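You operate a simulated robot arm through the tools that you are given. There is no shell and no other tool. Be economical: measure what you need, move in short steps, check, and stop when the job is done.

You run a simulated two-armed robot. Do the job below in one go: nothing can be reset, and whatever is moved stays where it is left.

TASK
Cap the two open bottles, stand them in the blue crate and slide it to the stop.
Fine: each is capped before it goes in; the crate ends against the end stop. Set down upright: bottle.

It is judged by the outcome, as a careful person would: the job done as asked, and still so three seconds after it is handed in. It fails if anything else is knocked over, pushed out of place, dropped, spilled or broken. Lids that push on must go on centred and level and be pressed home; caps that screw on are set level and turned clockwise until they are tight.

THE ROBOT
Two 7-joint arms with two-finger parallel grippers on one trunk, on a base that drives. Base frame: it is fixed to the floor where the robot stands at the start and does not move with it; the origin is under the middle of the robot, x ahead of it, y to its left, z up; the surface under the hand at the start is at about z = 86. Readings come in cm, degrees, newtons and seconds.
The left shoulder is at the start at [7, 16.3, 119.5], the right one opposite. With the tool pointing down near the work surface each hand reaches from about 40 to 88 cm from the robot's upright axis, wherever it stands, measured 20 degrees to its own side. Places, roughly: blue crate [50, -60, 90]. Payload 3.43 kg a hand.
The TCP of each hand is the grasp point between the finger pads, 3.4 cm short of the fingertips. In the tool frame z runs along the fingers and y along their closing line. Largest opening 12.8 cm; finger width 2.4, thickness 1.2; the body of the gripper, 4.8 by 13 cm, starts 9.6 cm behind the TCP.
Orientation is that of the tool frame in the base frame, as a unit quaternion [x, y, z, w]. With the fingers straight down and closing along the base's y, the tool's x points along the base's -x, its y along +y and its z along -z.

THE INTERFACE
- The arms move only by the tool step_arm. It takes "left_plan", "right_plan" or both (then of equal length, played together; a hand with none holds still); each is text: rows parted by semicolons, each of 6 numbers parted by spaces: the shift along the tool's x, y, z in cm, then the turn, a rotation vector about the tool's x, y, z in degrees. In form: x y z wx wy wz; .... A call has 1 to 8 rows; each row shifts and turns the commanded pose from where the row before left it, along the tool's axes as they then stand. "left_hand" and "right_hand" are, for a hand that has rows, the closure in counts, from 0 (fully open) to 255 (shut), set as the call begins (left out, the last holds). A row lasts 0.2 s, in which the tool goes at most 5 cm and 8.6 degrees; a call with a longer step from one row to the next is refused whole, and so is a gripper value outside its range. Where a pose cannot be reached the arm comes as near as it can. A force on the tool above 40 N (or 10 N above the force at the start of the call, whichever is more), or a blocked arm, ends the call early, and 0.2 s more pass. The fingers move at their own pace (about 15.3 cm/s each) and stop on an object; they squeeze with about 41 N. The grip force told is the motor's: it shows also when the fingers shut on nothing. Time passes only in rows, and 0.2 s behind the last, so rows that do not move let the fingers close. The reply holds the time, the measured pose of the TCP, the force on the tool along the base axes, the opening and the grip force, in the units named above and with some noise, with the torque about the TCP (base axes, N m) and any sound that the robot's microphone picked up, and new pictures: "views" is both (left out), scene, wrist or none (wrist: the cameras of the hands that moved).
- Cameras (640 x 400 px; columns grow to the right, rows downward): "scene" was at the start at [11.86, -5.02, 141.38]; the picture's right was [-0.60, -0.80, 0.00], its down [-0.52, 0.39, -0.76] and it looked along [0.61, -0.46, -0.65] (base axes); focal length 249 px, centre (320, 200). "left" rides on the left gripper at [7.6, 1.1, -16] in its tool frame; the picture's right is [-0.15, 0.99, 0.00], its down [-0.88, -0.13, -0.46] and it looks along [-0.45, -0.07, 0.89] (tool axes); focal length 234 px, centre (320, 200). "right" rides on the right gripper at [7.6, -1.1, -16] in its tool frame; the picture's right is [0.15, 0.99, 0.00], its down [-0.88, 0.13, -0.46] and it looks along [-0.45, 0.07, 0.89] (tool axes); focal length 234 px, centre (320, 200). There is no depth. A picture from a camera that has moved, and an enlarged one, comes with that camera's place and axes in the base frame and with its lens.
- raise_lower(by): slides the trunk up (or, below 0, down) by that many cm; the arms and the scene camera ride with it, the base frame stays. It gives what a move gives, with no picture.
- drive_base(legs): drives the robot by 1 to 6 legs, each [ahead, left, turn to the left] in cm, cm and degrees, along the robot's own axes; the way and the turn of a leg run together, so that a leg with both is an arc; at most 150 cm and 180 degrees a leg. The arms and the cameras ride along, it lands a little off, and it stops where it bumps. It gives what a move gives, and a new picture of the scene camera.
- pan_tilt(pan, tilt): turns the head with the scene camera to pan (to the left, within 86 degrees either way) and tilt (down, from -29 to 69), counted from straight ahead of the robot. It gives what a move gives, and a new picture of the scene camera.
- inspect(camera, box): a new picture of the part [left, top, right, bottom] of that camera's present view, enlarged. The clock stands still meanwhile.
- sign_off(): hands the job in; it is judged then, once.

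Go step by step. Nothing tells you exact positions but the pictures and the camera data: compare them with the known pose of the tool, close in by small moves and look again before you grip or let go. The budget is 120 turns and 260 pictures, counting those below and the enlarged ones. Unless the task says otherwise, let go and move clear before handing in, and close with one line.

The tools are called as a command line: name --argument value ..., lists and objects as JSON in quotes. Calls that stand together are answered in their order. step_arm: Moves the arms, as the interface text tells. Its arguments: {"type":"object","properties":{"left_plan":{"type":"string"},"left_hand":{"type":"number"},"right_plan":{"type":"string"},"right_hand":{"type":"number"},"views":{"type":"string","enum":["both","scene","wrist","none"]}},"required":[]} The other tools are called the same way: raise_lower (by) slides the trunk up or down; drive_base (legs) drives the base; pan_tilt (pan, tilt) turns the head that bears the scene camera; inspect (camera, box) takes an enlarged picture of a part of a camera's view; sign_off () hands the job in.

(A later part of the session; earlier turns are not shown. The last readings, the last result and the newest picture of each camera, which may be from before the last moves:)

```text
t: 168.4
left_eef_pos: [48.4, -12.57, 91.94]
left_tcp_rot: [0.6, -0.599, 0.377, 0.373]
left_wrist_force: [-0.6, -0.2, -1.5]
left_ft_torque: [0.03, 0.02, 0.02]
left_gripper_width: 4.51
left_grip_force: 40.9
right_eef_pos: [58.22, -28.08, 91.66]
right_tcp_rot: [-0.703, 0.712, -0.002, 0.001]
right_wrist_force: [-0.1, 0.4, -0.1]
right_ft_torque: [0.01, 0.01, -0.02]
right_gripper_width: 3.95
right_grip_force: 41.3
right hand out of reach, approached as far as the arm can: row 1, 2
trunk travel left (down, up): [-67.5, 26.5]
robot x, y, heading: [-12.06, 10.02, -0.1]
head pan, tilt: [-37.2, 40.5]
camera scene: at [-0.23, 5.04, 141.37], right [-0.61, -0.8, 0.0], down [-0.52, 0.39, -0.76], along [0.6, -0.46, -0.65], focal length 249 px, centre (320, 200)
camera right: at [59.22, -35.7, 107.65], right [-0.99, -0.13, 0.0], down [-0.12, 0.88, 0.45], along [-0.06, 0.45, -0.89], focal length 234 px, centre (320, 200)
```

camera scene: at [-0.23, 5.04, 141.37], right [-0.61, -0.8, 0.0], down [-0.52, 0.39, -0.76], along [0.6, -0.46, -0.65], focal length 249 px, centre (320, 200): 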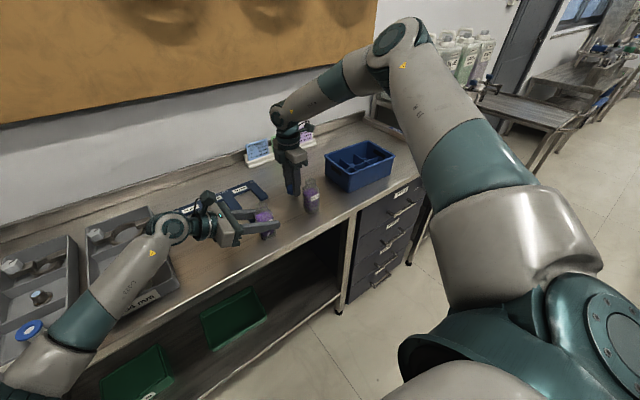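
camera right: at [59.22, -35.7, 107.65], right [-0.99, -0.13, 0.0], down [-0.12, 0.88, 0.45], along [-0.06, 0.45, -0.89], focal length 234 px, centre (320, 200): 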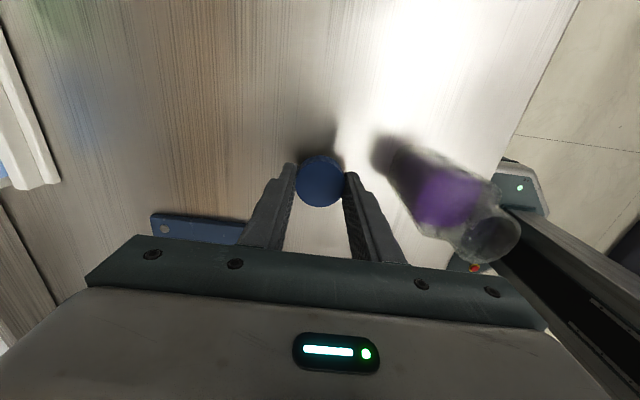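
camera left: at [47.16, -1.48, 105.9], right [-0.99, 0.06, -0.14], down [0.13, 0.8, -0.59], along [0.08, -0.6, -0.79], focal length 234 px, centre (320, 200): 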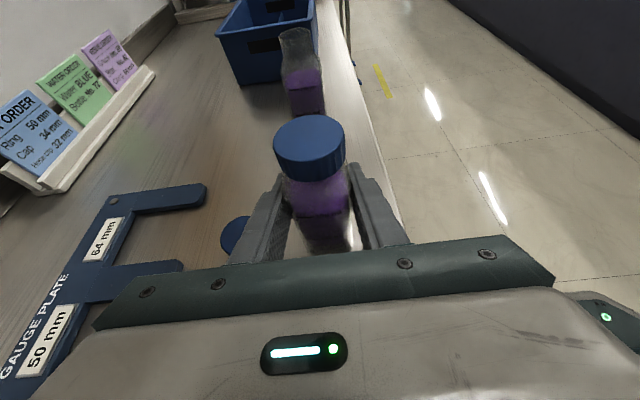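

Near the wrist limit here; turning back 25° and lowering the last 2 cm, then releasing and lifting.

step_arm --right_plan "0 0 0 0 0 -8.5;0 0 0 0 0 -8.5;0 0 0 0 0 -8.5;0 0 1.2 0 0 0;0 0 0.6 0 0 0;0 0 0.3 0 0 0" --views "none"

step_arm --right_plan "0 0 0 0 0 0;0 0 0 0 0 0;0 0 0 0 0 0" --right_hand 130 --views "none"

step_arm --right_plan "0 0 -3 0 0 0;0 0 -4 0 0 0;0 0 -4 0 0 0;0 0 -4 0 0 -8.5;0 0 0 0 0 -8.5;0 0 0 0 0 -8.5;0 0 0 0 0 -8.5;0 0 0 0 0 -8.5" --views "wrist"

inspect --camera "right" --box '[220, 60, 460, 220]'

```text
t: 169.8
left_eef_pos: [48.37, -12.48, 92.04]
left_tcp_rot: [0.6, -0.6, 0.376, 0.372]
left_wrist_force: [0.1, -0.2, -0.6]
left_ft_torque: [0.01, -0.01, 0.0]
left_gripper_width: 4.5
left_grip_force: 41.1
right_eef_pos: [57.39, -28.22, 90.24]
right_tcp_rot: [0.843, -0.538, 0.002, 0.001]
right_wrist_force: [0.6, -0.8, 0.6]
right_ft_torque: [0.02, -0.01, 0.0]
right_gripper_width: 3.9
right_grip_force: 40.4
right hand out of reach, approached as far as the arm can: row 4, 6
trunk travel left (down, up): [-67.5, 26.5]
robot x, y, heading: [-12.41, 10.21, -0.1]
head pan, tilt: [-37.2, 40.5]
```

```text
t: 170.6
left_eef_pos: [48.36, -12.49, 92.02]
left_tcp_rot: [0.6, -0.599, 0.377, 0.373]
left_wrist_force: [-0.4, 0.4, -1.9]
left_ft_torque: [0.01, -0.01, 0.02]
left_gripper_width: 4.53
left_grip_force: 41.0
right_eef_pos: [57.42, -28.32, 90.29]
right_tcp_rot: [0.842, -0.539, 0.002, -0.001]
right_wrist_force: [-0.2, -0.8, 0.9]
right_ft_torque: [0.0, 0.03, 0.0]
right_gripper_width: 6.27
right_grip_force: 0.0
trunk travel left (down, up): [-67.5, 26.5]
robot x, y, heading: [-11.99, 10.37, -0.2]
head pan, tilt: [-37.2, 40.5]
```

```text
t: 172.4
left_eef_pos: [48.3, -12.52, 92.0]
left_tcp_rot: [0.6, -0.599, 0.377, 0.373]
left_wrist_force: [0.1, 0.2, -0.7]
left_ft_torque: [0.02, -0.01, -0.01]
left_gripper_width: 4.51
left_grip_force: 41.0
right_eef_pos: [57.28, -28.4, 105.18]
right_tcp_rot: [0.981, -0.194, 0.002, 0.001]
right_wrist_force: [0.2, -0.7, 0.2]
right_ft_torque: [-0.01, 0.03, 0.01]
right_gripper_width: 6.25
right_grip_force: 0.1
trunk travel left (down, up): [-67.5, 26.5]
robot x, y, heading: [-12.35, 10.22, -0.3]
head pan, tilt: [-37.2, 40.5]
camera right: at [64.69, -30.19, 121.21], right [-0.24, -0.97, 0.0], down [-0.86, 0.22, 0.45], along [-0.44, 0.11, -0.89], focal length 234 px, centre (320, 200)
```

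right: 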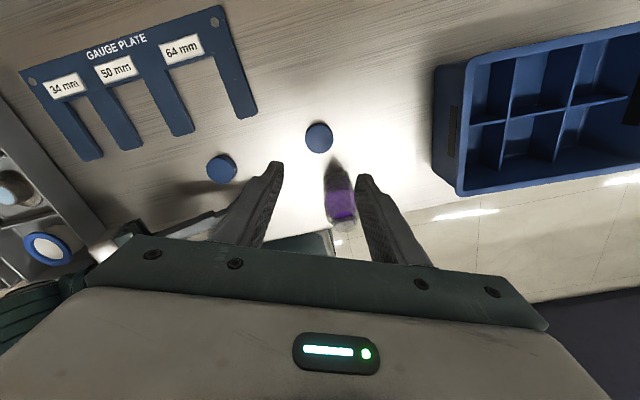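

```text
2.50 times, centred on (340, 140) of right
camera zoom: at [64.69, -30.19, 121.21], right [-0.24, -0.97, 0.0], down [-0.86, 0.22, 0.45], along [-0.44, 0.11, -0.89], focal length 585 px, centre (270, 350)
```

zoom: 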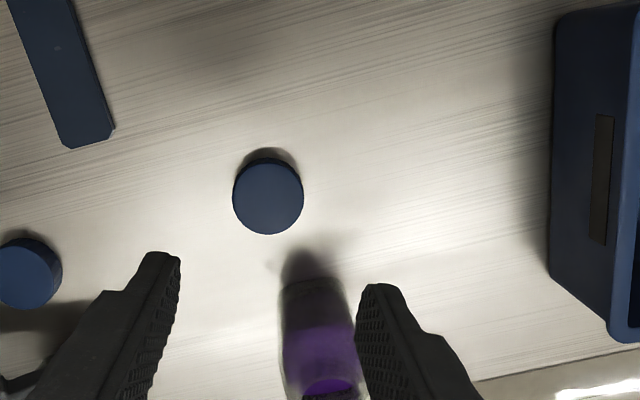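

Cap 1 stands on the table at (57.7,-28.4). Winding the wrist back to about -15° while moving above the other cap at (56.7,-12.9).

step_arm --right_plan "0 0 0 0 0 -8.5;0 0 0 0 0 -8.5;0 0 0 0 0 -8.5;0 0 0 0 0 -8.5;0 0 0 0 0 -8.5;0 0 0 0 0 -8.5;0 0 0 0 0 -8.5;0 0 0 0 0 -8.5" --views "none"

step_arm --right_plan "0 0 0 0 0 -8.5;0 0 0 0 0 -8.5;0 0 0 0 0 -8.5;0 0 0 0 0 -8.5;0 0 0 0 0 -8.5;0 0 0 0 0 -8.5;0 0 0 0 0 -8.5;0 0 0 0 0 -8.5" --views "none"

step_arm --right_plan "0 0 0 0 0 -8.5;0 0 0 0 0 -8.5;0 0 0 0 0 -8.5;0 0 0 0 0 -8.5;0 0 0 0 0 -8.5;0 0 0 0 0 -8.5;0 0 0 0 0 -8.5;0 0 0 0 0 -8.5" --views "none"

step_arm --right_plan "0 4 0 0 0 0;0 4 0 0 0 0;0 4 0 0 0 0;0 3.4 0 0 0 0" --views "wrist"

inspect --camera "right" --box '[220, 60, 460, 220]'

```text
t: 174.2
left_eef_pos: [48.31, -12.55, 91.96]
left_tcp_rot: [-0.6, 0.6, -0.376, -0.373]
left_wrist_force: [0.1, 0.3, -0.6]
left_ft_torque: [0.0, 0.0, 0.01]
left_gripper_width: 4.51
left_grip_force: 40.6
right_eef_pos: [57.42, -28.19, 105.13]
right_tcp_rot: [0.922, 0.386, 0.001, 0.001]
right_wrist_force: [-0.3, -0.1, -0.4]
right_ft_torque: [-0.02, 0.02, 0.03]
right_gripper_width: 6.27
right_grip_force: 0.1
trunk travel left (down, up): [-67.5, 26.5]
robot x, y, heading: [-11.97, 10.3, -0.1]
head pan, tilt: [-37.2, 40.5]
```

```text
t: 176.0
left_eef_pos: [48.35, -12.51, 92.03]
left_tcp_rot: [0.6, -0.599, 0.377, 0.372]
left_wrist_force: [0.0, -0.5, -1.8]
left_ft_torque: [0.01, -0.01, 0.02]
left_gripper_width: 4.52
left_grip_force: 41.3
right_eef_pos: [57.42, -28.29, 105.12]
right_tcp_rot: [0.548, 0.837, 0.0, 0.002]
right_wrist_force: [0.5, -0.1, 0.3]
right_ft_torque: [0.02, -0.03, 0.01]
right_gripper_width: 6.27
right_grip_force: 0.1
trunk travel left (down, up): [-67.5, 26.5]
robot x, y, heading: [-12.27, 10.12, 0.2]
head pan, tilt: [-37.2, 40.5]
```

```text
t: 177.8
left_eef_pos: [48.35, -12.52, 92.07]
left_tcp_rot: [-0.6, 0.6, -0.377, -0.373]
left_wrist_force: [1.1, -0.7, -1.7]
left_ft_torque: [-0.01, 0.0, 0.01]
left_gripper_width: 4.53
left_grip_force: 40.8
right_eef_pos: [57.35, -28.24, 105.18]
right_tcp_rot: [-0.014, 1.0, -0.002, 0.001]
right_wrist_force: [-0.5, 0.3, -0.5]
right_ft_torque: [-0.01, -0.01, 0.04]
right_gripper_width: 6.28
right_grip_force: 0.1
trunk travel left (down, up): [-67.5, 26.5]
robot x, y, heading: [-12.22, 9.75, -0.3]
head pan, tilt: [-37.2, 40.5]
```

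```text
t: 178.8
left_eef_pos: [48.31, -12.55, 91.98]
left_tcp_rot: [-0.6, 0.6, -0.376, -0.372]
left_wrist_force: [0.4, -0.5, -1.1]
left_ft_torque: [-0.01, -0.01, 0.02]
left_gripper_width: 4.52
left_grip_force: 41.1
right_eef_pos: [55.98, -13.9, 105.21]
right_tcp_rot: [-0.012, 1.0, -0.001, 0.003]
right_wrist_force: [-0.5, 0.0, -0.2]
right_ft_torque: [-0.01, 0.0, 0.01]
right_gripper_width: 6.29
right_grip_force: 0.0
right hand out of reach, approached as far as the arm can: row 4
trunk travel left (down, up): [-67.5, 26.5]
robot x, y, heading: [-12.21, 9.98, 0.1]
head pan, tilt: [-37.2, 40.5]
camera right: at [48.33, -15.37, 121.11], right [-0.17, 0.99, 0.0], down [0.87, 0.15, 0.46], along [0.45, 0.08, -0.89], focal length 234 px, centre (320, 200)
```

right: 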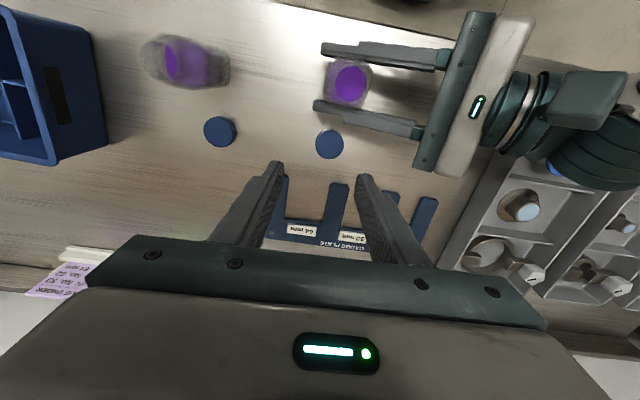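

```text
2.50 times, centred on (340, 140) of right
camera zoom: at [48.33, -15.37, 121.11], right [-0.17, 0.99, 0.0], down [0.87, 0.15, 0.46], along [0.45, 0.08, -0.89], focal length 585 px, centre (270, 350)
```

zoom: 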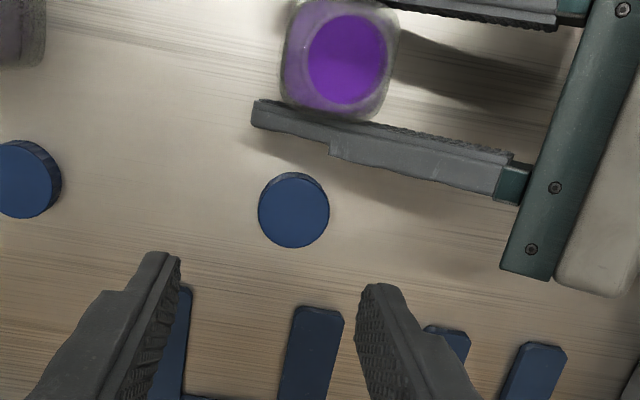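

The other cap lies just beyond the right arm's azimuth limit. I'll release bottle A, withdraw the left hand, and drive 7 cm left.

step_arm --left_plan "0 0 0 0 0 0;0 0 0 0 0 0;0 0 0 0 0 0" --left_hand 98 --right_plan "0 -1 -1 0 0 0;0 0 0 0 0 0;0 0 0 0 0 0" --views "none"

step_arm --left_plan "0 0 -3 0 0 0;0 0 -4 0 0 0;0 0 -4 0 0 0;0 0 -4 0 0 0;0 0 -2 0 0 0" --views "none"

drive_base --legs '[[0, 7, 0]]'

step_arm --right_plan "-0.3 -4 1.5 0 0 0;-0.2 -1.2 1.5 0 0 0;0 0 1.5 0 0 0;0 0 0 0 0 0" --views "wrist"

inspect --camera "right" --box '[220, 80, 420, 240]'

```text
t: 179.6
left_eef_pos: [48.35, -12.52, 91.95]
left_tcp_rot: [-0.6, 0.6, -0.377, -0.373]
left_wrist_force: [0.3, -0.6, 0.5]
left_ft_torque: [0.02, -0.02, -0.01]
left_gripper_width: 7.87
left_grip_force: 0.1
right_eef_pos: [56.12, -14.92, 105.98]
right_tcp_rot: [-0.011, 1.0, -0.001, 0.001]
right_wrist_force: [-0.5, 0.4, 0.1]
right_ft_torque: [0.0, -0.01, 0.01]
right_gripper_width: 6.28
right_grip_force: 0.2
trunk travel left (down, up): [-67.5, 26.5]
robot x, y, heading: [-12.2, 10.26, -0.2]
head pan, tilt: [-37.2, 40.5]
```

```text
t: 180.8
left_eef_pos: [48.34, 2.96, 99.64]
left_tcp_rot: [-0.6, 0.6, -0.376, -0.373]
left_wrist_force: [-0.2, -0.3, 0.3]
left_ft_torque: [-0.01, 0.0, -0.03]
left_gripper_width: 7.86
left_grip_force: 0.0
right_eef_pos: [56.08, -14.93, 105.95]
right_tcp_rot: [-0.011, 1.0, -0.002, 0.001]
right_wrist_force: [0.6, 0.0, -0.3]
right_ft_torque: [0.04, 0.0, 0.02]
right_gripper_width: 6.25
right_grip_force: 0.0
trunk travel left (down, up): [-67.5, 26.5]
robot x, y, heading: [-12.28, 9.94, -0.1]
head pan, tilt: [-37.2, 40.5]
```

```text
t: 181.8
left_eef_pos: [48.21, 10.02, 99.67]
left_tcp_rot: [0.601, -0.598, 0.378, 0.372]
left_wrist_force: [0.9, 0.6, -0.6]
left_ft_torque: [0.01, 0.01, -0.01]
left_gripper_width: 7.89
left_grip_force: 0.0
right_eef_pos: [56.19, -8.04, 105.95]
right_tcp_rot: [-0.012, 1.0, -0.002, 0.001]
right_wrist_force: [0.1, 0.0, 0.5]
right_ft_torque: [-0.04, 0.0, 0.0]
right_gripper_width: 6.26
right_grip_force: 0.1
trunk travel left (down, up): [-67.5, 26.5]
robot x, y, heading: [-12.04, 16.9, -0.0]
head pan, tilt: [-37.2, 40.5]
camera scene: at [-0.24, 11.87, 141.38], right [-0.6, -0.8, 0.0], down [-0.52, 0.39, -0.76], along [0.61, -0.46, -0.65], focal length 249 px, centre (320, 200)
```

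scene: 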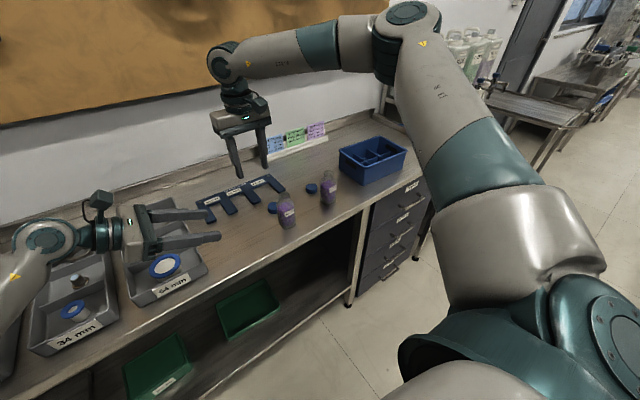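

```text
t: 182.8
left_eef_pos: [48.2, 9.81, 99.62]
left_tcp_rot: [0.601, -0.598, 0.378, 0.371]
left_wrist_force: [0.0, 0.0, 0.3]
left_ft_torque: [-0.02, 0.0, -0.02]
left_gripper_width: 7.88
left_grip_force: 0.2
right_eef_pos: [56.69, -13.26, 101.51]
right_tcp_rot: [-0.012, 1.0, -0.001, 0.002]
right_wrist_force: [-0.2, -0.4, 0.1]
right_ft_torque: [-0.01, -0.01, -0.02]
right_gripper_width: 6.28
right_grip_force: 0.0
trunk travel left (down, up): [-67.5, 26.5]
robot x, y, heading: [-11.96, 17.04, 0.1]
head pan, tilt: [-37.2, 40.5]
camera right: at [49.23, -14.68, 117.56], right [-0.17, 0.99, 0.0], down [0.88, 0.15, 0.46], along [0.45, 0.08, -0.89], focal length 234 px, centre (320, 200)
```

right: 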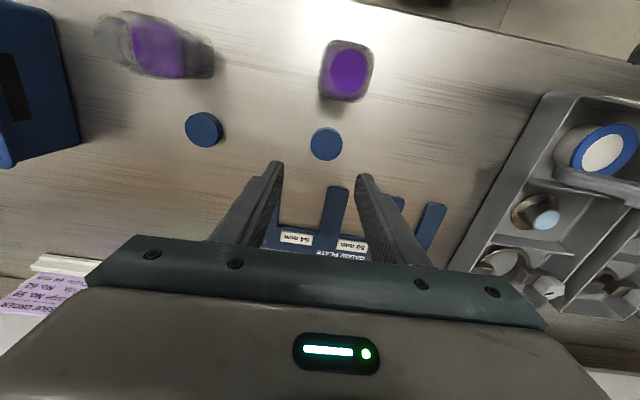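

```text
2.50 times, centred on (320, 160) of right
camera zoom: at [49.23, -14.68, 117.56], right [-0.17, 0.99, 0.0], down [0.88, 0.15, 0.46], along [0.45, 0.08, -0.89], focal length 585 px, centre (320, 300)
```

zoom: 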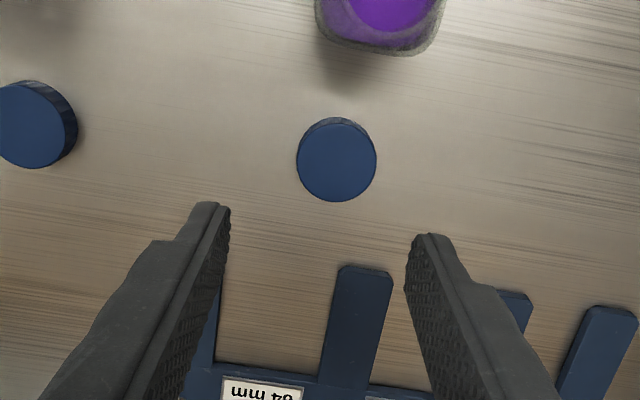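

Going down over the second cap and gripping it; the width will also tell if the caps differ.

step_arm --right_plan "0.3 0.8 3 0 0 0;0 0 4 0 0 0;0 0 3.5 0 0 0;0 0 1.2 0 0 0;0 0 0.2 0 0 0" --views "none"

inspect --camera "right" --box '[240, 110, 400, 230]'

step_arm --right_plan "0 0 0 0 0 0;0 0 0 0 0 0;0 0 0 0 0 0" --right_hand 255 --views "none"

inspect --camera "right" --box '[240, 110, 400, 230]'

```text
t: 184.0
left_eef_pos: [48.21, 9.98, 99.66]
left_tcp_rot: [0.601, -0.599, 0.378, 0.372]
left_wrist_force: [-0.2, 0.1, -0.7]
left_ft_torque: [0.02, -0.01, -0.03]
left_gripper_width: 7.88
left_grip_force: 0.1
right_eef_pos: [54.47, -13.52, 90.99]
right_tcp_rot: [-0.013, 1.0, -0.001, 0.002]
right_wrist_force: [-0.6, 0.1, 0.1]
right_ft_torque: [-0.02, 0.0, 0.01]
right_gripper_width: 6.26
right_grip_force: 0.1
right hand out of reach, approached as far as the arm can: row 3, 4
trunk travel left (down, up): [-67.5, 26.5]
robot x, y, heading: [-11.95, 16.5, 0.2]
head pan, tilt: [-37.2, 40.5]
```

```text
3.33 times, centred on (320, 170) of right
camera zoom: at [46.94, -14.88, 106.93], right [-0.17, 0.99, 0.0], down [0.88, 0.15, 0.46], along [0.45, 0.08, -0.89], focal length 781 px, centre (320, 300)
```

zoom: 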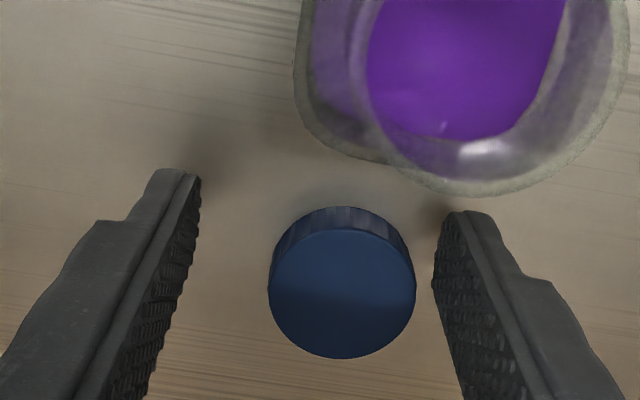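

```text
t: 184.8
left_eef_pos: [48.22, 9.96, 99.56]
left_tcp_rot: [0.6, -0.599, 0.378, 0.372]
left_wrist_force: [-0.7, 0.0, -0.8]
left_ft_torque: [0.0, -0.01, 0.02]
left_gripper_width: 7.88
left_grip_force: 0.1
right_eef_pos: [54.52, -13.61, 91.06]
right_tcp_rot: [-0.012, 1.0, -0.001, 0.002]
right_wrist_force: [-0.8, -1.0, 7.7]
right_ft_torque: [-0.06, -0.04, 0.01]
right_gripper_width: 0.0
right_grip_force: 33.0
trunk travel left (down, up): [-67.5, 26.5]
robot x, y, heading: [-12.15, 17.16, 0.1]
head pan, tilt: [-37.2, 40.5]
```

```text
3.33 times, centred on (320, 170) of right
camera zoom: at [46.87, -14.89, 107.03], right [-0.17, 0.99, 0.0], down [0.87, 0.15, 0.46], along [0.45, 0.08, -0.89], focal length 781 px, centre (320, 300)
```

zoom: 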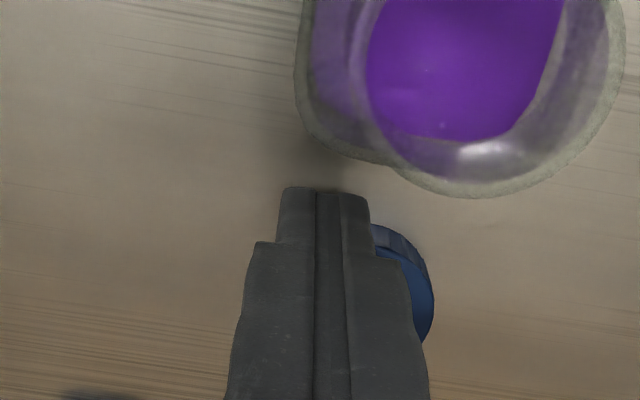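

The arm could not reach that low that far out and stopped short; the cap was not gripped. Lifting, then driving 8 cm forward where reach was good.

step_arm --right_plan "0 0 -4 0 0 0;0 0 -5 0 0 0;0 0 -5 0 0 0" --right_hand 130 --views "none"

drive_base --legs '[[8, 0, 0]]'

step_arm --right_plan "4 1 1 0 0 0;2 0 1 0 0 0;0 0 0 0 0 0" --views "wrist"

inspect --camera "right" --box '[220, 80, 420, 240]'

```text
t: 185.6
left_eef_pos: [48.21, 10.01, 99.62]
left_tcp_rot: [0.601, -0.598, 0.378, 0.372]
left_wrist_force: [0.3, 0.5, 0.2]
left_ft_torque: [-0.01, 0.05, 0.03]
left_gripper_width: 7.9
left_grip_force: 0.1
right_eef_pos: [54.32, -13.53, 104.72]
right_tcp_rot: [-0.013, 1.0, -0.002, 0.001]
right_wrist_force: [0.2, 0.6, -0.5]
right_ft_torque: [-0.01, -0.01, 0.0]
right_gripper_width: 6.28
right_grip_force: 0.0
trunk travel left (down, up): [-67.5, 26.5]
robot x, y, heading: [-11.82, 17.08, 0.2]
head pan, tilt: [-37.2, 40.5]
```

```text
t: 186.7
left_eef_pos: [56.43, 10.07, 99.71]
left_tcp_rot: [0.601, -0.598, 0.378, 0.372]
left_wrist_force: [0.3, -0.4, -0.1]
left_ft_torque: [0.04, 0.06, -0.03]
left_gripper_width: 7.9
left_grip_force: 0.1
right_eef_pos: [62.73, -13.54, 104.67]
right_tcp_rot: [-0.013, 1.0, -0.002, 0.001]
right_wrist_force: [-0.3, 0.4, 0.6]
right_ft_torque: [0.03, 0.05, 0.01]
right_gripper_width: 6.28
right_grip_force: 0.0
trunk travel left (down, up): [-67.5, 26.5]
robot x, y, heading: [-3.95, 17.21, -0.1]
head pan, tilt: [-37.2, 40.5]
camera scene: at [8.06, 11.91, 141.38], right [-0.6, -0.8, 0.0], down [-0.52, 0.39, -0.76], along [0.61, -0.46, -0.65], focal length 249 px, centre (320, 200)
```

scene: 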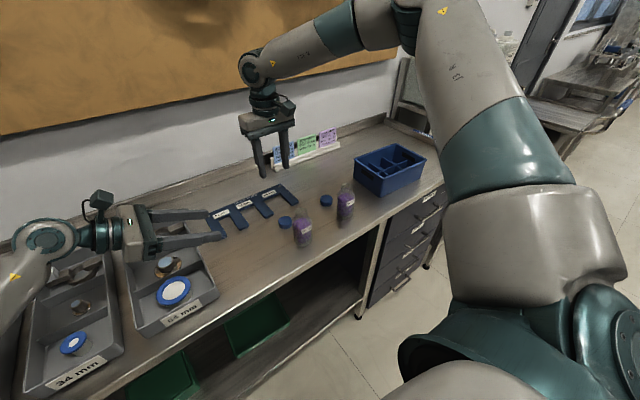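

```text
t: 187.5
left_eef_pos: [56.64, 10.04, 99.58]
left_tcp_rot: [0.601, -0.599, 0.377, 0.371]
left_wrist_force: [-1.0, -0.2, -0.1]
left_ft_torque: [0.01, -0.04, 0.02]
left_gripper_width: 7.89
left_grip_force: 0.1
right_eef_pos: [56.98, -12.71, 102.38]
right_tcp_rot: [-0.013, 1.0, -0.002, 0.002]
right_wrist_force: [-1.0, 0.0, 0.1]
right_ft_torque: [-0.02, -0.01, 0.01]
right_gripper_width: 6.28
right_grip_force: 0.0
trunk travel left (down, up): [-67.5, 26.5]
robot x, y, heading: [-3.95, 16.95, 0.4]
head pan, tilt: [-37.2, 40.5]
camera right: at [49.36, -13.97, 118.42], right [-0.17, 0.98, 0.0], down [0.88, 0.16, 0.46], along [0.45, 0.08, -0.89], focal length 234 px, centre (320, 200)
```

right: 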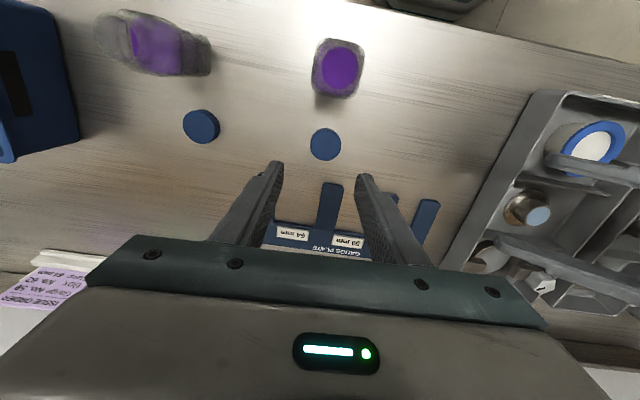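

```text
2.50 times, centred on (320, 160) of right
camera zoom: at [49.36, -13.97, 118.42], right [-0.17, 0.98, 0.0], down [0.88, 0.16, 0.46], along [0.45, 0.08, -0.89], focal length 585 px, centre (320, 300)
```

zoom: 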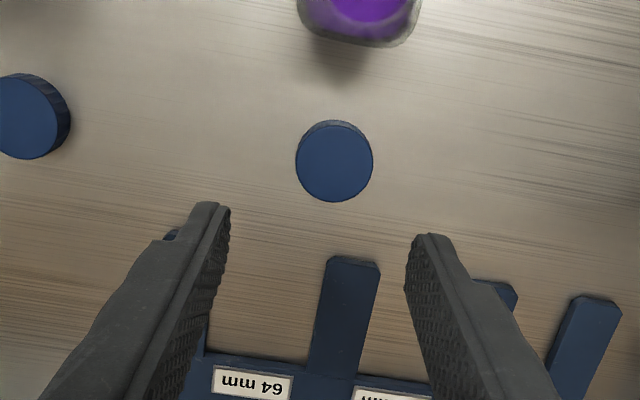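

step_arm --right_plan "0.1 0.8 3 0 0 0;0 0 4 0 0 0;0 0 4 0 0 0;0 0 1.6 0 0 0;0 0 0.2 0 0 0" --views "none"

inspect --camera "right" --box '[240, 110, 400, 230]'

```text
t: 188.7
left_eef_pos: [56.49, 9.98, 99.56]
left_tcp_rot: [0.601, -0.598, 0.378, 0.372]
left_wrist_force: [-0.4, -0.1, 0.0]
left_ft_torque: [0.02, 0.0, 0.01]
left_gripper_width: 7.87
left_grip_force: 0.1
right_eef_pos: [56.68, -12.1, 89.63]
right_tcp_rot: [-0.014, 1.0, -0.002, 0.001]
right_wrist_force: [0.6, 0.0, 0.2]
right_ft_torque: [-0.02, 0.01, -0.05]
right_gripper_width: 6.32
right_grip_force: 0.0
trunk travel left (down, up): [-67.5, 26.5]
robot x, y, heading: [-3.85, 16.47, 0.0]
head pan, tilt: [-37.2, 40.5]
```

```text
3.33 times, centred on (320, 170) of right
camera zoom: at [49.09, -13.32, 105.74], right [-0.17, 0.98, 0.0], down [0.88, 0.16, 0.46], along [0.45, 0.08, -0.89], focal length 781 px, centre (320, 300)
```

zoom: 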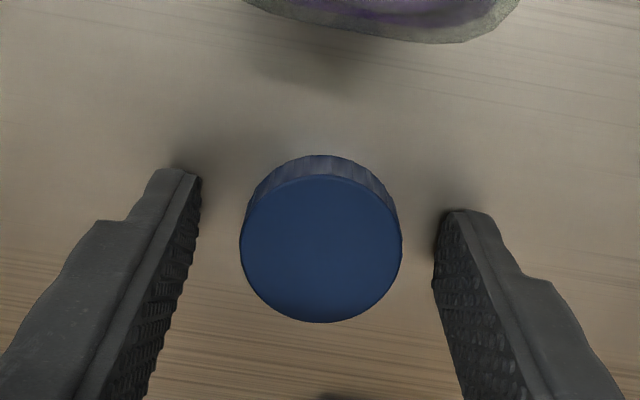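

Well centred. Closing on the cap, lifting it, and then bringing the left hand back to bottle A along its earlier path.

step_arm --right_plan "0 0 0 0 0 0;0 0 0 0 0 0;0 0 0 0 0 0;0 0 -3 0 0 0;0 0 -4 0 0 0;0 0 -4 0 0 0;0 0 -3 0 0 0" --right_hand 255 --views "none"

step_arm --left_plan "1.05 2.72 2.1 0 0 0;1.05 2.72 2.1 0 0 0;1.05 2.72 2.1 0 0 0;0 0 0 0 0 0" --views "both"

inspect --camera "left" --box '[220, 60, 460, 210]'

```text
t: 190.3
left_eef_pos: [56.54, 10.02, 99.63]
left_tcp_rot: [0.601, -0.599, 0.377, 0.371]
left_wrist_force: [0.3, 0.3, 0.4]
left_ft_torque: [-0.02, 0.01, -0.04]
left_gripper_width: 7.9
left_grip_force: 0.0
right_eef_pos: [56.48, -12.01, 103.74]
right_tcp_rot: [-0.013, 1.0, -0.002, 0.001]
right_wrist_force: [-0.2, -0.2, -1.2]
right_ft_torque: [0.01, -0.05, 0.0]
right_gripper_width: 3.91
right_grip_force: 41.1
trunk travel left (down, up): [-67.5, 26.5]
robot x, y, heading: [-3.7, 16.82, 0.3]
head pan, tilt: [-37.2, 40.5]
```

```text
t: 191.3
left_eef_pos: [48.46, 3.15, 99.61]
left_tcp_rot: [0.601, -0.598, 0.378, 0.372]
left_wrist_force: [0.8, 0.5, 0.4]
left_ft_torque: [0.0, 0.02, 0.0]
left_gripper_width: 7.9
left_grip_force: 0.0
right_eef_pos: [56.58, -12.02, 103.66]
right_tcp_rot: [-0.014, 1.0, -0.003, 0.0]
right_wrist_force: [-0.7, 0.2, 0.5]
right_ft_torque: [-0.04, -0.03, 0.03]
right_gripper_width: 3.9
right_grip_force: 41.2
trunk travel left (down, up): [-67.5, 26.5]
robot x, y, heading: [-3.65, 17.02, 0.2]
head pan, tilt: [-37.2, 40.5]
camera scene: at [8.03, 11.95, 141.38], right [-0.6, -0.8, 0.0], down [-0.52, 0.39, -0.76], along [0.61, -0.46, -0.65], focal length 249 px, centre (320, 200)
camera left: at [47.17, 14.09, 113.43], right [-0.99, 0.06, -0.14], down [0.13, 0.8, -0.59], along [0.08, -0.6, -0.79], focal length 234 px, centre (320, 200)
```

scene: 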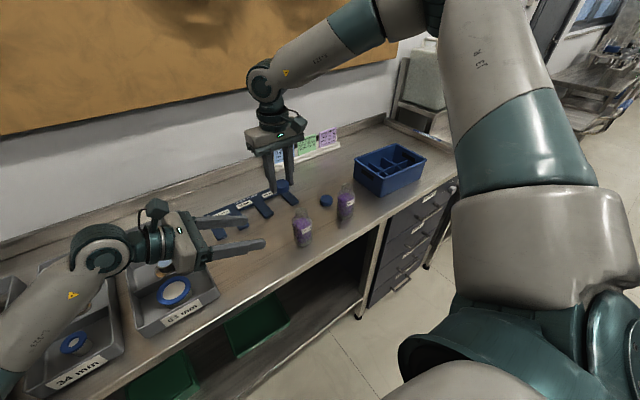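
left: 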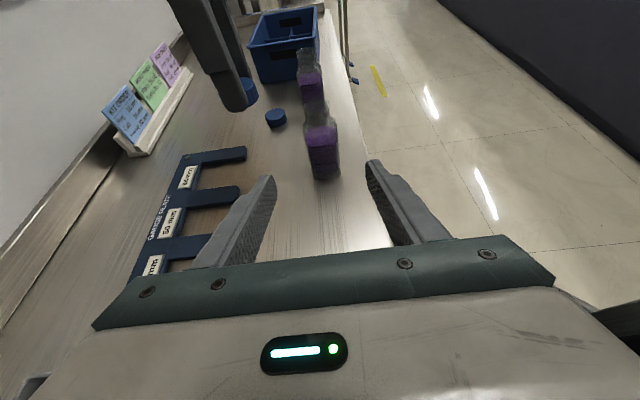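

```text
2.67 times, centred on (340, 135) of left
camera zoom: at [47.17, 14.09, 113.43], right [-0.99, 0.06, -0.14], down [0.13, 0.8, -0.59], along [0.08, -0.6, -0.79], focal length 624 px, centre (267, 373)
```

zoom: 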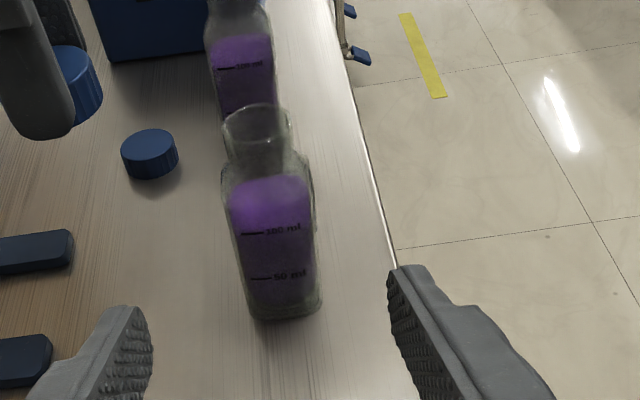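

Same width (3.91), so the caps are alike. Now gripping bottle A with the left and moving the second cap above its neck.

step_arm --left_plan "0 0.05 3.5 0 0 0;0 0 3.5 0 0 0;0 0 3.5 0 0 0;0 0 3.5 0 0 0;0 0 3.3 0 0 0;0 0 0 0 0 0" --views "none"

step_arm --left_plan "0 0 0 0 0 0;0 0 0 0 0 0;0 0 0 0 0 0;0 0 0 0 0 0;0 0 0 0 0 0;0 0 0 0 0 0" --left_hand 255 --right_plan "4.2 -0.2 0 0 0 0;4.25 -0.2 0 0 0 0;0 0 0 0 0 -8.5;0 0 0 0 0 -8.5;0 0 0 0 0 -8.5;0 0 0 0 0 0" --views "none"

inspect --camera "left" --box '[240, 70, 400, 200]'

inspect --camera "scene" --box '[265, 180, 345, 250]'

```text
t: 192.7
left_eef_pos: [48.45, -12.62, 91.86]
left_tcp_rot: [0.602, -0.598, 0.378, 0.371]
left_wrist_force: [-0.4, -1.2, 0.9]
left_ft_torque: [-0.02, -0.01, -0.03]
left_gripper_width: 7.87
left_grip_force: 0.0
right_eef_pos: [56.52, -12.01, 103.68]
right_tcp_rot: [-0.013, 1.0, -0.002, 0.0]
right_wrist_force: [0.6, 0.3, 0.0]
right_ft_torque: [-0.01, 0.02, -0.03]
right_gripper_width: 3.89
right_grip_force: 40.8
trunk travel left (down, up): [-67.5, 26.5]
robot x, y, heading: [-3.49, 17.06, 0.1]
head pan, tilt: [-37.2, 40.5]
```

```text
t: 194.1
left_eef_pos: [48.58, -12.73, 91.71]
left_tcp_rot: [0.601, -0.599, 0.377, 0.372]
left_wrist_force: [-0.1, -0.1, 0.0]
left_ft_torque: [-0.02, 0.0, 0.02]
left_gripper_width: 4.5
left_grip_force: 41.0
right_eef_pos: [48.21, -12.58, 103.77]
right_tcp_rot: [-0.234, 0.972, -0.002, 0.0]
right_wrist_force: [-0.3, 0.0, -0.1]
right_ft_torque: [-0.01, -0.01, 0.0]
right_gripper_width: 3.9
right_grip_force: 40.9
trunk travel left (down, up): [-67.5, 26.5]
robot x, y, heading: [-3.77, 16.73, 0.1]
head pan, tilt: [-37.2, 40.5]
```

```text
3.08 times, centred on (320, 135) of left
camera zoom: at [47.34, -1.65, 105.55], right [-0.99, 0.06, -0.14], down [0.13, 0.8, -0.59], along [0.08, -0.6, -0.8], focal length 720 px, centre (320, 400)
```

zoom: 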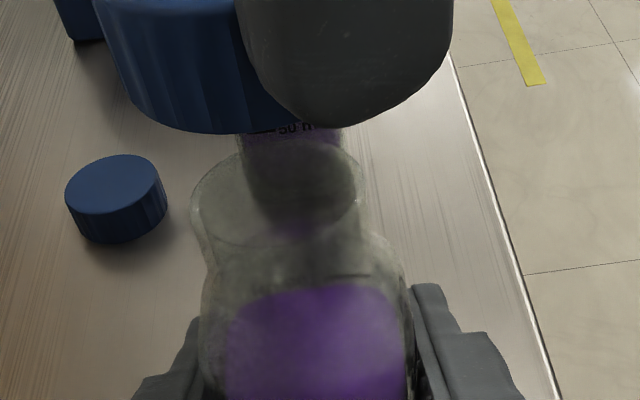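

```text
5.71 times, centred on (305, 215) of scene
camera zoom: at [8.05, 11.9, 141.37], right [-0.6, -0.8, 0.0], down [-0.52, 0.39, -0.76], along [0.61, -0.46, -0.65], focal length 1421 px, centre (406, 114)
```

zoom: 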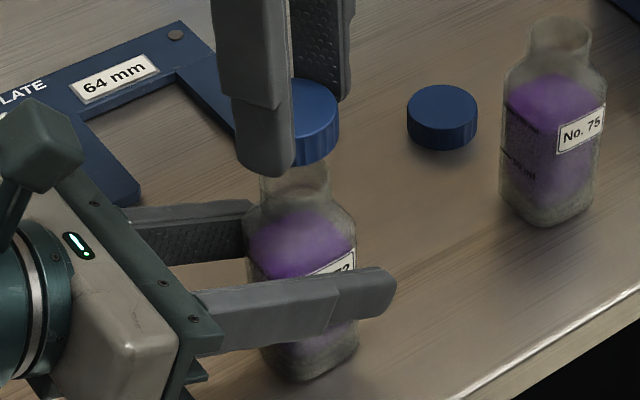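

The cap needs about +0.3 cm in x. Correcting and lowering in small steps.

step_arm --right_plan "-0.25 -0.18 0 0 0 0;0 0 1.5 0 0 0;0 0 1 0 0 0;0 0 0.15 0 0 0;0 0 0.15 0 0 0;0 0 0.15 0 0 0;0 0 0.15 0 0 0" --views "none"

```text
t: 195.7
left_eef_pos: [48.52, -12.48, 91.8]
left_tcp_rot: [0.601, -0.599, 0.377, 0.372]
left_wrist_force: [-0.3, 5.8, -1.2]
left_ft_torque: [-0.3, -0.02, -0.02]
left_gripper_width: 4.49
left_grip_force: 40.8
right_eef_pos: [48.42, -12.57, 100.66]
right_tcp_rot: [-0.233, 0.972, -0.003, 0.002]
right_wrist_force: [-0.2, -5.8, 2.0]
right_ft_torque: [-0.24, 0.03, 0.02]
right_gripper_width: 3.91
right_grip_force: 41.1
trunk travel left (down, up): [-67.5, 26.5]
robot x, y, heading: [-3.82, 16.59, 0.4]
head pan, tilt: [-37.2, 40.5]
```

It is over the neck. Lowering to the seat with a small side correction, then starting the turn.

step_arm --right_plan "0.04 -0.08 0.3 0 0 0;0 0 0.3 0 0 0;0 0 0.2 0 0 0;0 0 0.15 0 0 0;0 0 0.1 0 0 0;0 0 0.1 0 0 0" --views "none"

step_arm --right_plan "0 0 0 0 0 8.5;0 0 0 0 0 8.5;0 0 0 0 0 8.5;0 0 0 0 0 8.5;0 0 0 0 0 8.5;0 0 0 0 0 8.5" --views "none"

```text
t: 197.1
left_eef_pos: [48.63, -12.43, 91.76]
left_tcp_rot: [0.603, -0.598, 0.378, 0.369]
left_wrist_force: [12.0, 10.5, -15.1]
left_ft_torque: [-0.76, 0.24, -0.02]
left_gripper_width: 4.51
left_grip_force: 41.5
right_eef_pos: [48.54, -12.59, 99.74]
right_tcp_rot: [-0.234, 0.972, -0.002, 0.002]
right_wrist_force: [-8.9, -15.2, 34.7]
right_ft_torque: [-0.47, 0.29, -0.07]
right_gripper_width: 3.93
right_grip_force: 40.6
trunk travel left (down, up): [-67.5, 26.5]
robot x, y, heading: [-4.19, 16.44, 0.1]
head pan, tilt: [-37.2, 40.5]
```

```text
t: 197.7
left_eef_pos: [48.52, -12.56, 91.65]
left_tcp_rot: [0.602, -0.598, 0.378, 0.37]
left_wrist_force: [2.0, 0.5, 1.2]
left_ft_torque: [0.14, 0.18, 0.01]
left_gripper_width: 4.52
left_grip_force: 41.0
right_eef_pos: [48.34, -12.42, 99.83]
right_tcp_rot: [-0.098, 0.995, -0.001, 0.004]
right_wrist_force: [-2.6, -2.2, 15.3]
right_ft_torque: [-0.13, 0.13, -0.02]
right_gripper_width: 3.91
right_grip_force: 41.3
trunk travel left (down, up): [-67.5, 26.5]
robot x, y, heading: [-3.49, 16.8, 0.1]
head pan, tilt: [-37.2, 40.5]
stopped in row 3 (right hand): the force on the tool passed its limit at 50 N (the readings are from after the stop); the commanded pose is now the measured one
```

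Force rose quickly while turning. A small diagnostic: ease up, turn 17° one way, then back, and compare the vertical force.

step_arm --right_plan "0 0 -0.05 0 0 0;0 0 0 0 0 0;0 0 0 0 0 0" --views "none"

step_arm --right_plan "0 0 0 0 0 8.5;0 0 0 0 0 8.5;0 0 0 0 0 8.5;0 0 0 0 0 8.5;0 0 0 0 0 0;0 0 0 0 0 0" --views "none"

step_arm --right_plan "0 0 0 0 0 0;0 0 0 0 0 0;0 0 0 0 0 0;0 0 0 0 0 0" --views "none"

step_arm --right_plan "0 0 0 0 0 -8.5;0 0 0 0 0 -8.5;0 0 0 0 0 -8.5;0 0 0 0 0 -8.5;0 0 0 0 0 0;0 0 0 0 0 0" --views "none"

```text
t: 198.5
left_eef_pos: [48.57, -12.39, 91.74]
left_tcp_rot: [0.602, -0.599, 0.377, 0.37]
left_wrist_force: [3.4, 1.4, 0.1]
left_ft_torque: [-0.14, -0.05, -0.01]
left_gripper_width: 4.52
left_grip_force: 40.9
right_eef_pos: [48.33, -12.48, 99.8]
right_tcp_rot: [-0.098, 0.995, -0.002, 0.003]
right_wrist_force: [0.2, -5.8, 23.9]
right_ft_torque: [-0.18, -0.01, -0.08]
right_gripper_width: 3.93
right_grip_force: 41.0
trunk travel left (down, up): [-67.5, 26.5]
robot x, y, heading: [-3.71, 16.72, 0.1]
head pan, tilt: [-37.2, 40.5]
```

```text
t: 199.9
left_eef_pos: [48.55, -12.59, 91.81]
left_tcp_rot: [0.602, -0.598, 0.378, 0.37]
left_wrist_force: [2.6, -13.8, 3.1]
left_ft_torque: [1.27, 0.08, -0.03]
left_gripper_width: 4.49
left_grip_force: 41.5
right_eef_pos: [48.34, -12.29, 99.7]
right_tcp_rot: [0.197, 0.98, 0.0, 0.003]
right_wrist_force: [-0.3, 17.9, 7.1]
right_ft_torque: [0.64, 0.0, 0.05]
right_gripper_width: 3.91
right_grip_force: 41.1
trunk travel left (down, up): [-67.5, 26.5]
robot x, y, heading: [-3.79, 16.68, 0.1]
head pan, tilt: [-37.2, 40.5]
```

```text
t: 200.9
left_eef_pos: [48.62, -12.67, 91.77]
left_tcp_rot: [0.603, -0.598, 0.378, 0.37]
left_wrist_force: [1.0, -20.5, 3.5]
left_ft_torque: [1.03, 0.2, -0.06]
left_gripper_width: 4.5
left_grip_force: 40.7
right_eef_pos: [48.36, -12.54, 99.74]
right_tcp_rot: [0.197, 0.98, 0.0, 0.003]
right_wrist_force: [-2.7, 24.4, 3.5]
right_ft_torque: [0.89, 0.06, 0.03]
right_gripper_width: 3.91
right_grip_force: 41.0
trunk travel left (down, up): [-67.5, 26.5]
robot x, y, heading: [-4.02, 17.15, -0.3]
head pan, tilt: [-37.2, 40.5]
```

```text
t: 202.3
left_eef_pos: [48.53, -12.53, 91.66]
left_tcp_rot: [0.602, -0.598, 0.378, 0.37]
left_wrist_force: [3.2, -14.2, 1.3]
left_ft_torque: [-0.56, 0.22, 0.03]
left_gripper_width: 4.5
left_grip_force: 40.8
right_eef_pos: [48.38, -12.52, 99.79]
right_tcp_rot: [-0.099, 0.995, -0.003, 0.003]
right_wrist_force: [-2.8, 5.2, 18.7]
right_ft_torque: [0.25, 0.0, -0.01]
right_gripper_width: 3.92
right_grip_force: 41.0
trunk travel left (down, up): [-67.5, 26.5]
robot x, y, heading: [-3.65, 17.23, 0.1]
head pan, tilt: [-37.2, 40.5]
```

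Turning clockwise lowered the vertical force and turning back raised it, a sign of a thread. I'll regrip centred (cap centre lies ~0.35 cm further in +x), then turn on with slow downward feed.

step_arm --right_plan "0 0 0 0 0 0;0 0 0 0 0 0;-0.35 0 0 0 0 0;0 0 0 0 0 -8.5;0 0 0 0 0 -8.5;0 0 0 0 0 0" --right_hand 130 --views "none"

step_arm --right_plan "0 0 0 0 0 0;0 0 0 0 0 0;0 0 0 0 0 0" --right_hand 255 --views "none"

step_arm --right_plan "0 0 0.02 0 0 8.5;0 0 0.02 0 0 8.5;0 0 0.02 0 0 8.5;0 0 0.02 0 0 8.5;0 0 0.02 0 0 8.5;0 0 0.02 0 0 8.5;0 0 0 0 0 0" --views "none"

```text
t: 203.7
left_eef_pos: [48.68, -12.5, 91.61]
left_tcp_rot: [0.601, -0.598, 0.379, 0.371]
left_wrist_force: [-0.2, 2.9, 10.2]
left_ft_torque: [-0.06, 0.01, -0.04]
left_gripper_width: 4.46
left_grip_force: 40.9
right_eef_pos: [48.79, -12.31, 99.73]
right_tcp_rot: [-0.245, 0.969, -0.002, 0.002]
right_wrist_force: [-0.1, 0.9, -0.9]
right_ft_torque: [0.01, -0.02, 0.0]
right_gripper_width: 6.27
right_grip_force: 0.0
trunk travel left (down, up): [-67.5, 26.5]
robot x, y, heading: [-4.04, 17.16, 0.1]
head pan, tilt: [-37.2, 40.5]
```

```text
t: 204.5
left_eef_pos: [48.58, -12.43, 91.81]
left_tcp_rot: [0.602, -0.598, 0.378, 0.371]
left_wrist_force: [0.6, 7.1, 11.6]
left_ft_torque: [-0.17, -0.04, -0.06]
left_gripper_width: 4.5
left_grip_force: 40.6
right_eef_pos: [48.69, -12.38, 99.65]
right_tcp_rot: [-0.244, 0.97, -0.002, 0.003]
right_wrist_force: [0.3, -3.3, 0.2]
right_ft_torque: [-0.09, -0.08, -0.04]
right_gripper_width: 3.9
right_grip_force: 41.1
trunk travel left (down, up): [-67.5, 26.5]
robot x, y, heading: [-4.09, 16.78, 0.1]
head pan, tilt: [-37.2, 40.5]
```

```text
t: 206.1
left_eef_pos: [48.54, -12.45, 91.73]
left_tcp_rot: [0.602, -0.598, 0.378, 0.37]
left_wrist_force: [-6.7, 20.7, 13.2]
left_ft_torque: [-0.82, -0.38, 0.0]
left_gripper_width: 4.51
left_grip_force: 40.6
right_eef_pos: [48.72, -12.43, 99.64]
right_tcp_rot: [0.198, 0.98, -0.002, 0.003]
right_wrist_force: [10.0, -19.7, 3.3]
right_ft_torque: [-0.72, -0.37, 0.01]
right_gripper_width: 3.91
right_grip_force: 40.7
trunk travel left (down, up): [-67.5, 26.5]
robot x, y, heading: [-3.78, 16.93, 0.1]
head pan, tilt: [-37.2, 40.5]
```

step_arm --right_plan "-0.17 -0.14 0 0 0 0;0 -0.03 0.03 0 0 8.5;0 -0.03 0.03 0 0 8.5;0 -0.03 0.03 0 0 8.5;0 -0.03 0.03 0 0 8.5;0 -0.03 0.03 0 0 8.5;0 -0.03 0.03 0 0 8.5;0 -0.03 0.03 0 0 8.5" --views "none"

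step_arm --right_plan "0 -0.03 0.02 0 0 8.5;0 -0.03 0.02 0 0 8.5;0 -0.03 0.02 0 0 8.5;0 -0.03 0.02 0 0 8.5;0 -0.03 0.02 0 0 8.5;0 -0.03 0.02 0 0 8.5" --views "none"

inspect --camera "left" --box '[240, 90, 400, 220]'

```text
t: 208.1
left_eef_pos: [48.61, -12.59, 91.86]
left_tcp_rot: [0.602, -0.599, 0.377, 0.369]
left_wrist_force: [1.2, 2.8, 3.6]
left_ft_torque: [-0.06, 0.31, -0.05]
left_gripper_width: 4.51
left_grip_force: 40.7
right_eef_pos: [48.76, -12.64, 99.52]
right_tcp_rot: [0.658, 0.753, 0.003, 0.003]
right_wrist_force: [-4.1, 0.3, 11.4]
right_ft_torque: [-0.01, 0.31, 0.03]
right_gripper_width: 3.89
right_grip_force: 40.9
trunk travel left (down, up): [-67.5, 26.5]
robot x, y, heading: [-4.32, 16.67, 0.0]
head pan, tilt: [-37.2, 40.5]
stopped in row 8 (right hand): the force on the tool passed its limit at 41 N (the readings are from after the stop); the commanded pose is now the measured one
```

```text
t: 209.5
left_eef_pos: [48.55, -12.38, 91.72]
left_tcp_rot: [0.602, -0.598, 0.379, 0.369]
left_wrist_force: [6.4, -5.0, 0.4]
left_ft_torque: [-0.19, -0.15, -0.04]
left_gripper_width: 4.53
left_grip_force: 41.2
right_eef_pos: [48.54, -12.61, 99.47]
right_tcp_rot: [0.918, 0.396, 0.004, 0.001]
right_wrist_force: [-2.1, 0.9, 30.5]
right_ft_torque: [-0.15, 0.18, -0.04]
right_gripper_width: 3.9
right_grip_force: 41.1
trunk travel left (down, up): [-67.5, 26.5]
robot x, y, heading: [-3.94, 16.6, 0.1]
head pan, tilt: [-37.2, 40.5]
```

```text
3.08 times, centred on (320, 155) of left
camera zoom: at [47.31, -1.58, 105.5], right [-0.99, 0.05, -0.14], down [0.13, 0.8, -0.59], along [0.08, -0.6, -0.8], focal length 720 px, centre (320, 338)
```

zoom: 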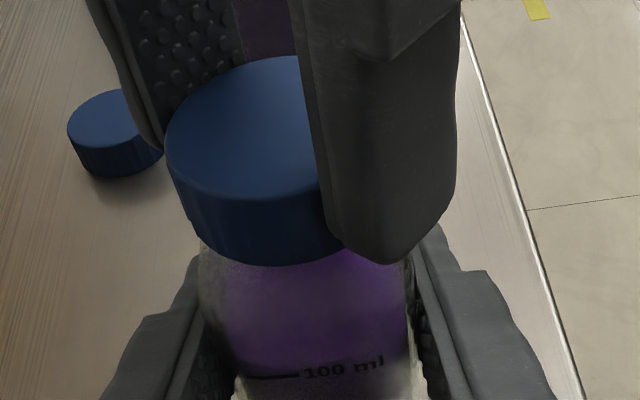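

The cap sits firmly down. I'll ease the force and continue the clockwise pass to the wrist limit, then wind back and go on without lifting the cap.

step_arm --right_plan "0 0 -0.12 0 0 0;0 -0.02 0 0 0 8.5;0 -0.02 0 0 0 8.5;0 -0.02 0 0 0 8.5;0 -0.02 0 0 0 8.5;0 -0.02 0 0 0 8.5;0 -0.02 0 0 0 8.5;0 -0.02 0 0 0 8.5" --views "none"

step_arm --right_plan "0 -0.02 0 0 0 8.5;0 -0.02 0 0 0 8.5;0 -0.02 0 0 0 8.5;0 -0.02 0 0 0 8.5;0 -0.02 0 0 0 8.5;0 -0.02 0 0 0 8.5;0 -0.02 0 0 0 8.5;0 -0.02 0 0 0 8.5" --views "none"

step_arm --right_plan "0 0 0 0 0 8.5;0 0 0 0 0 8.5;0 0 0 0 0 0" --views "none"

```text
t: 211.3
left_eef_pos: [48.83, -12.62, 91.79]
left_tcp_rot: [0.602, -0.598, 0.379, 0.37]
left_wrist_force: [-3.0, 2.2, 12.3]
left_ft_torque: [-0.04, 0.28, -1.06]
left_gripper_width: 4.56
left_grip_force: 41.1
right_eef_pos: [48.47, -12.59, 99.43]
right_tcp_rot: [0.994, -0.112, 0.002, -0.001]
right_wrist_force: [0.8, -4.0, -4.8]
right_ft_torque: [-0.1, -0.07, 1.1]
right_gripper_width: 3.88
right_grip_force: 41.0
trunk travel left (down, up): [-67.5, 26.5]
robot x, y, heading: [-4.07, 16.74, -0.1]
head pan, tilt: [-37.2, 40.5]
```

```text
t: 213.1
left_eef_pos: [48.7, -12.57, 91.76]
left_tcp_rot: [0.603, -0.598, 0.378, 0.369]
left_wrist_force: [1.5, -4.6, 15.0]
left_ft_torque: [0.09, 0.13, -1.0]
left_gripper_width: 4.59
left_grip_force: 41.1
right_eef_pos: [48.48, -12.4, 99.44]
right_tcp_rot: [0.762, -0.648, 0.001, -0.001]
right_wrist_force: [1.5, 1.2, 0.7]
right_ft_torque: [0.08, -0.1, 1.1]
right_gripper_width: 3.95
right_grip_force: 40.9
trunk travel left (down, up): [-67.5, 26.5]
robot x, y, heading: [-4.0, 16.81, 0.1]
head pan, tilt: [-37.2, 40.5]
```

```text
t: 213.9
left_eef_pos: [48.66, -12.63, 91.71]
left_tcp_rot: [0.603, -0.598, 0.377, 0.368]
left_wrist_force: [1.8, -4.2, 15.7]
left_ft_torque: [0.12, 0.13, -0.85]
left_gripper_width: 4.58
left_grip_force: 41.1
right_eef_pos: [48.66, -12.39, 99.33]
right_tcp_rot: [-0.657, 0.754, -0.001, 0.002]
right_wrist_force: [1.9, 1.6, 0.5]
right_ft_torque: [0.08, -0.1, 0.88]
right_gripper_width: 3.87
right_grip_force: 41.2
trunk travel left (down, up): [-67.5, 26.5]
robot x, y, heading: [-3.9, 16.81, 0.1]
head pan, tilt: [-37.2, 40.5]
```

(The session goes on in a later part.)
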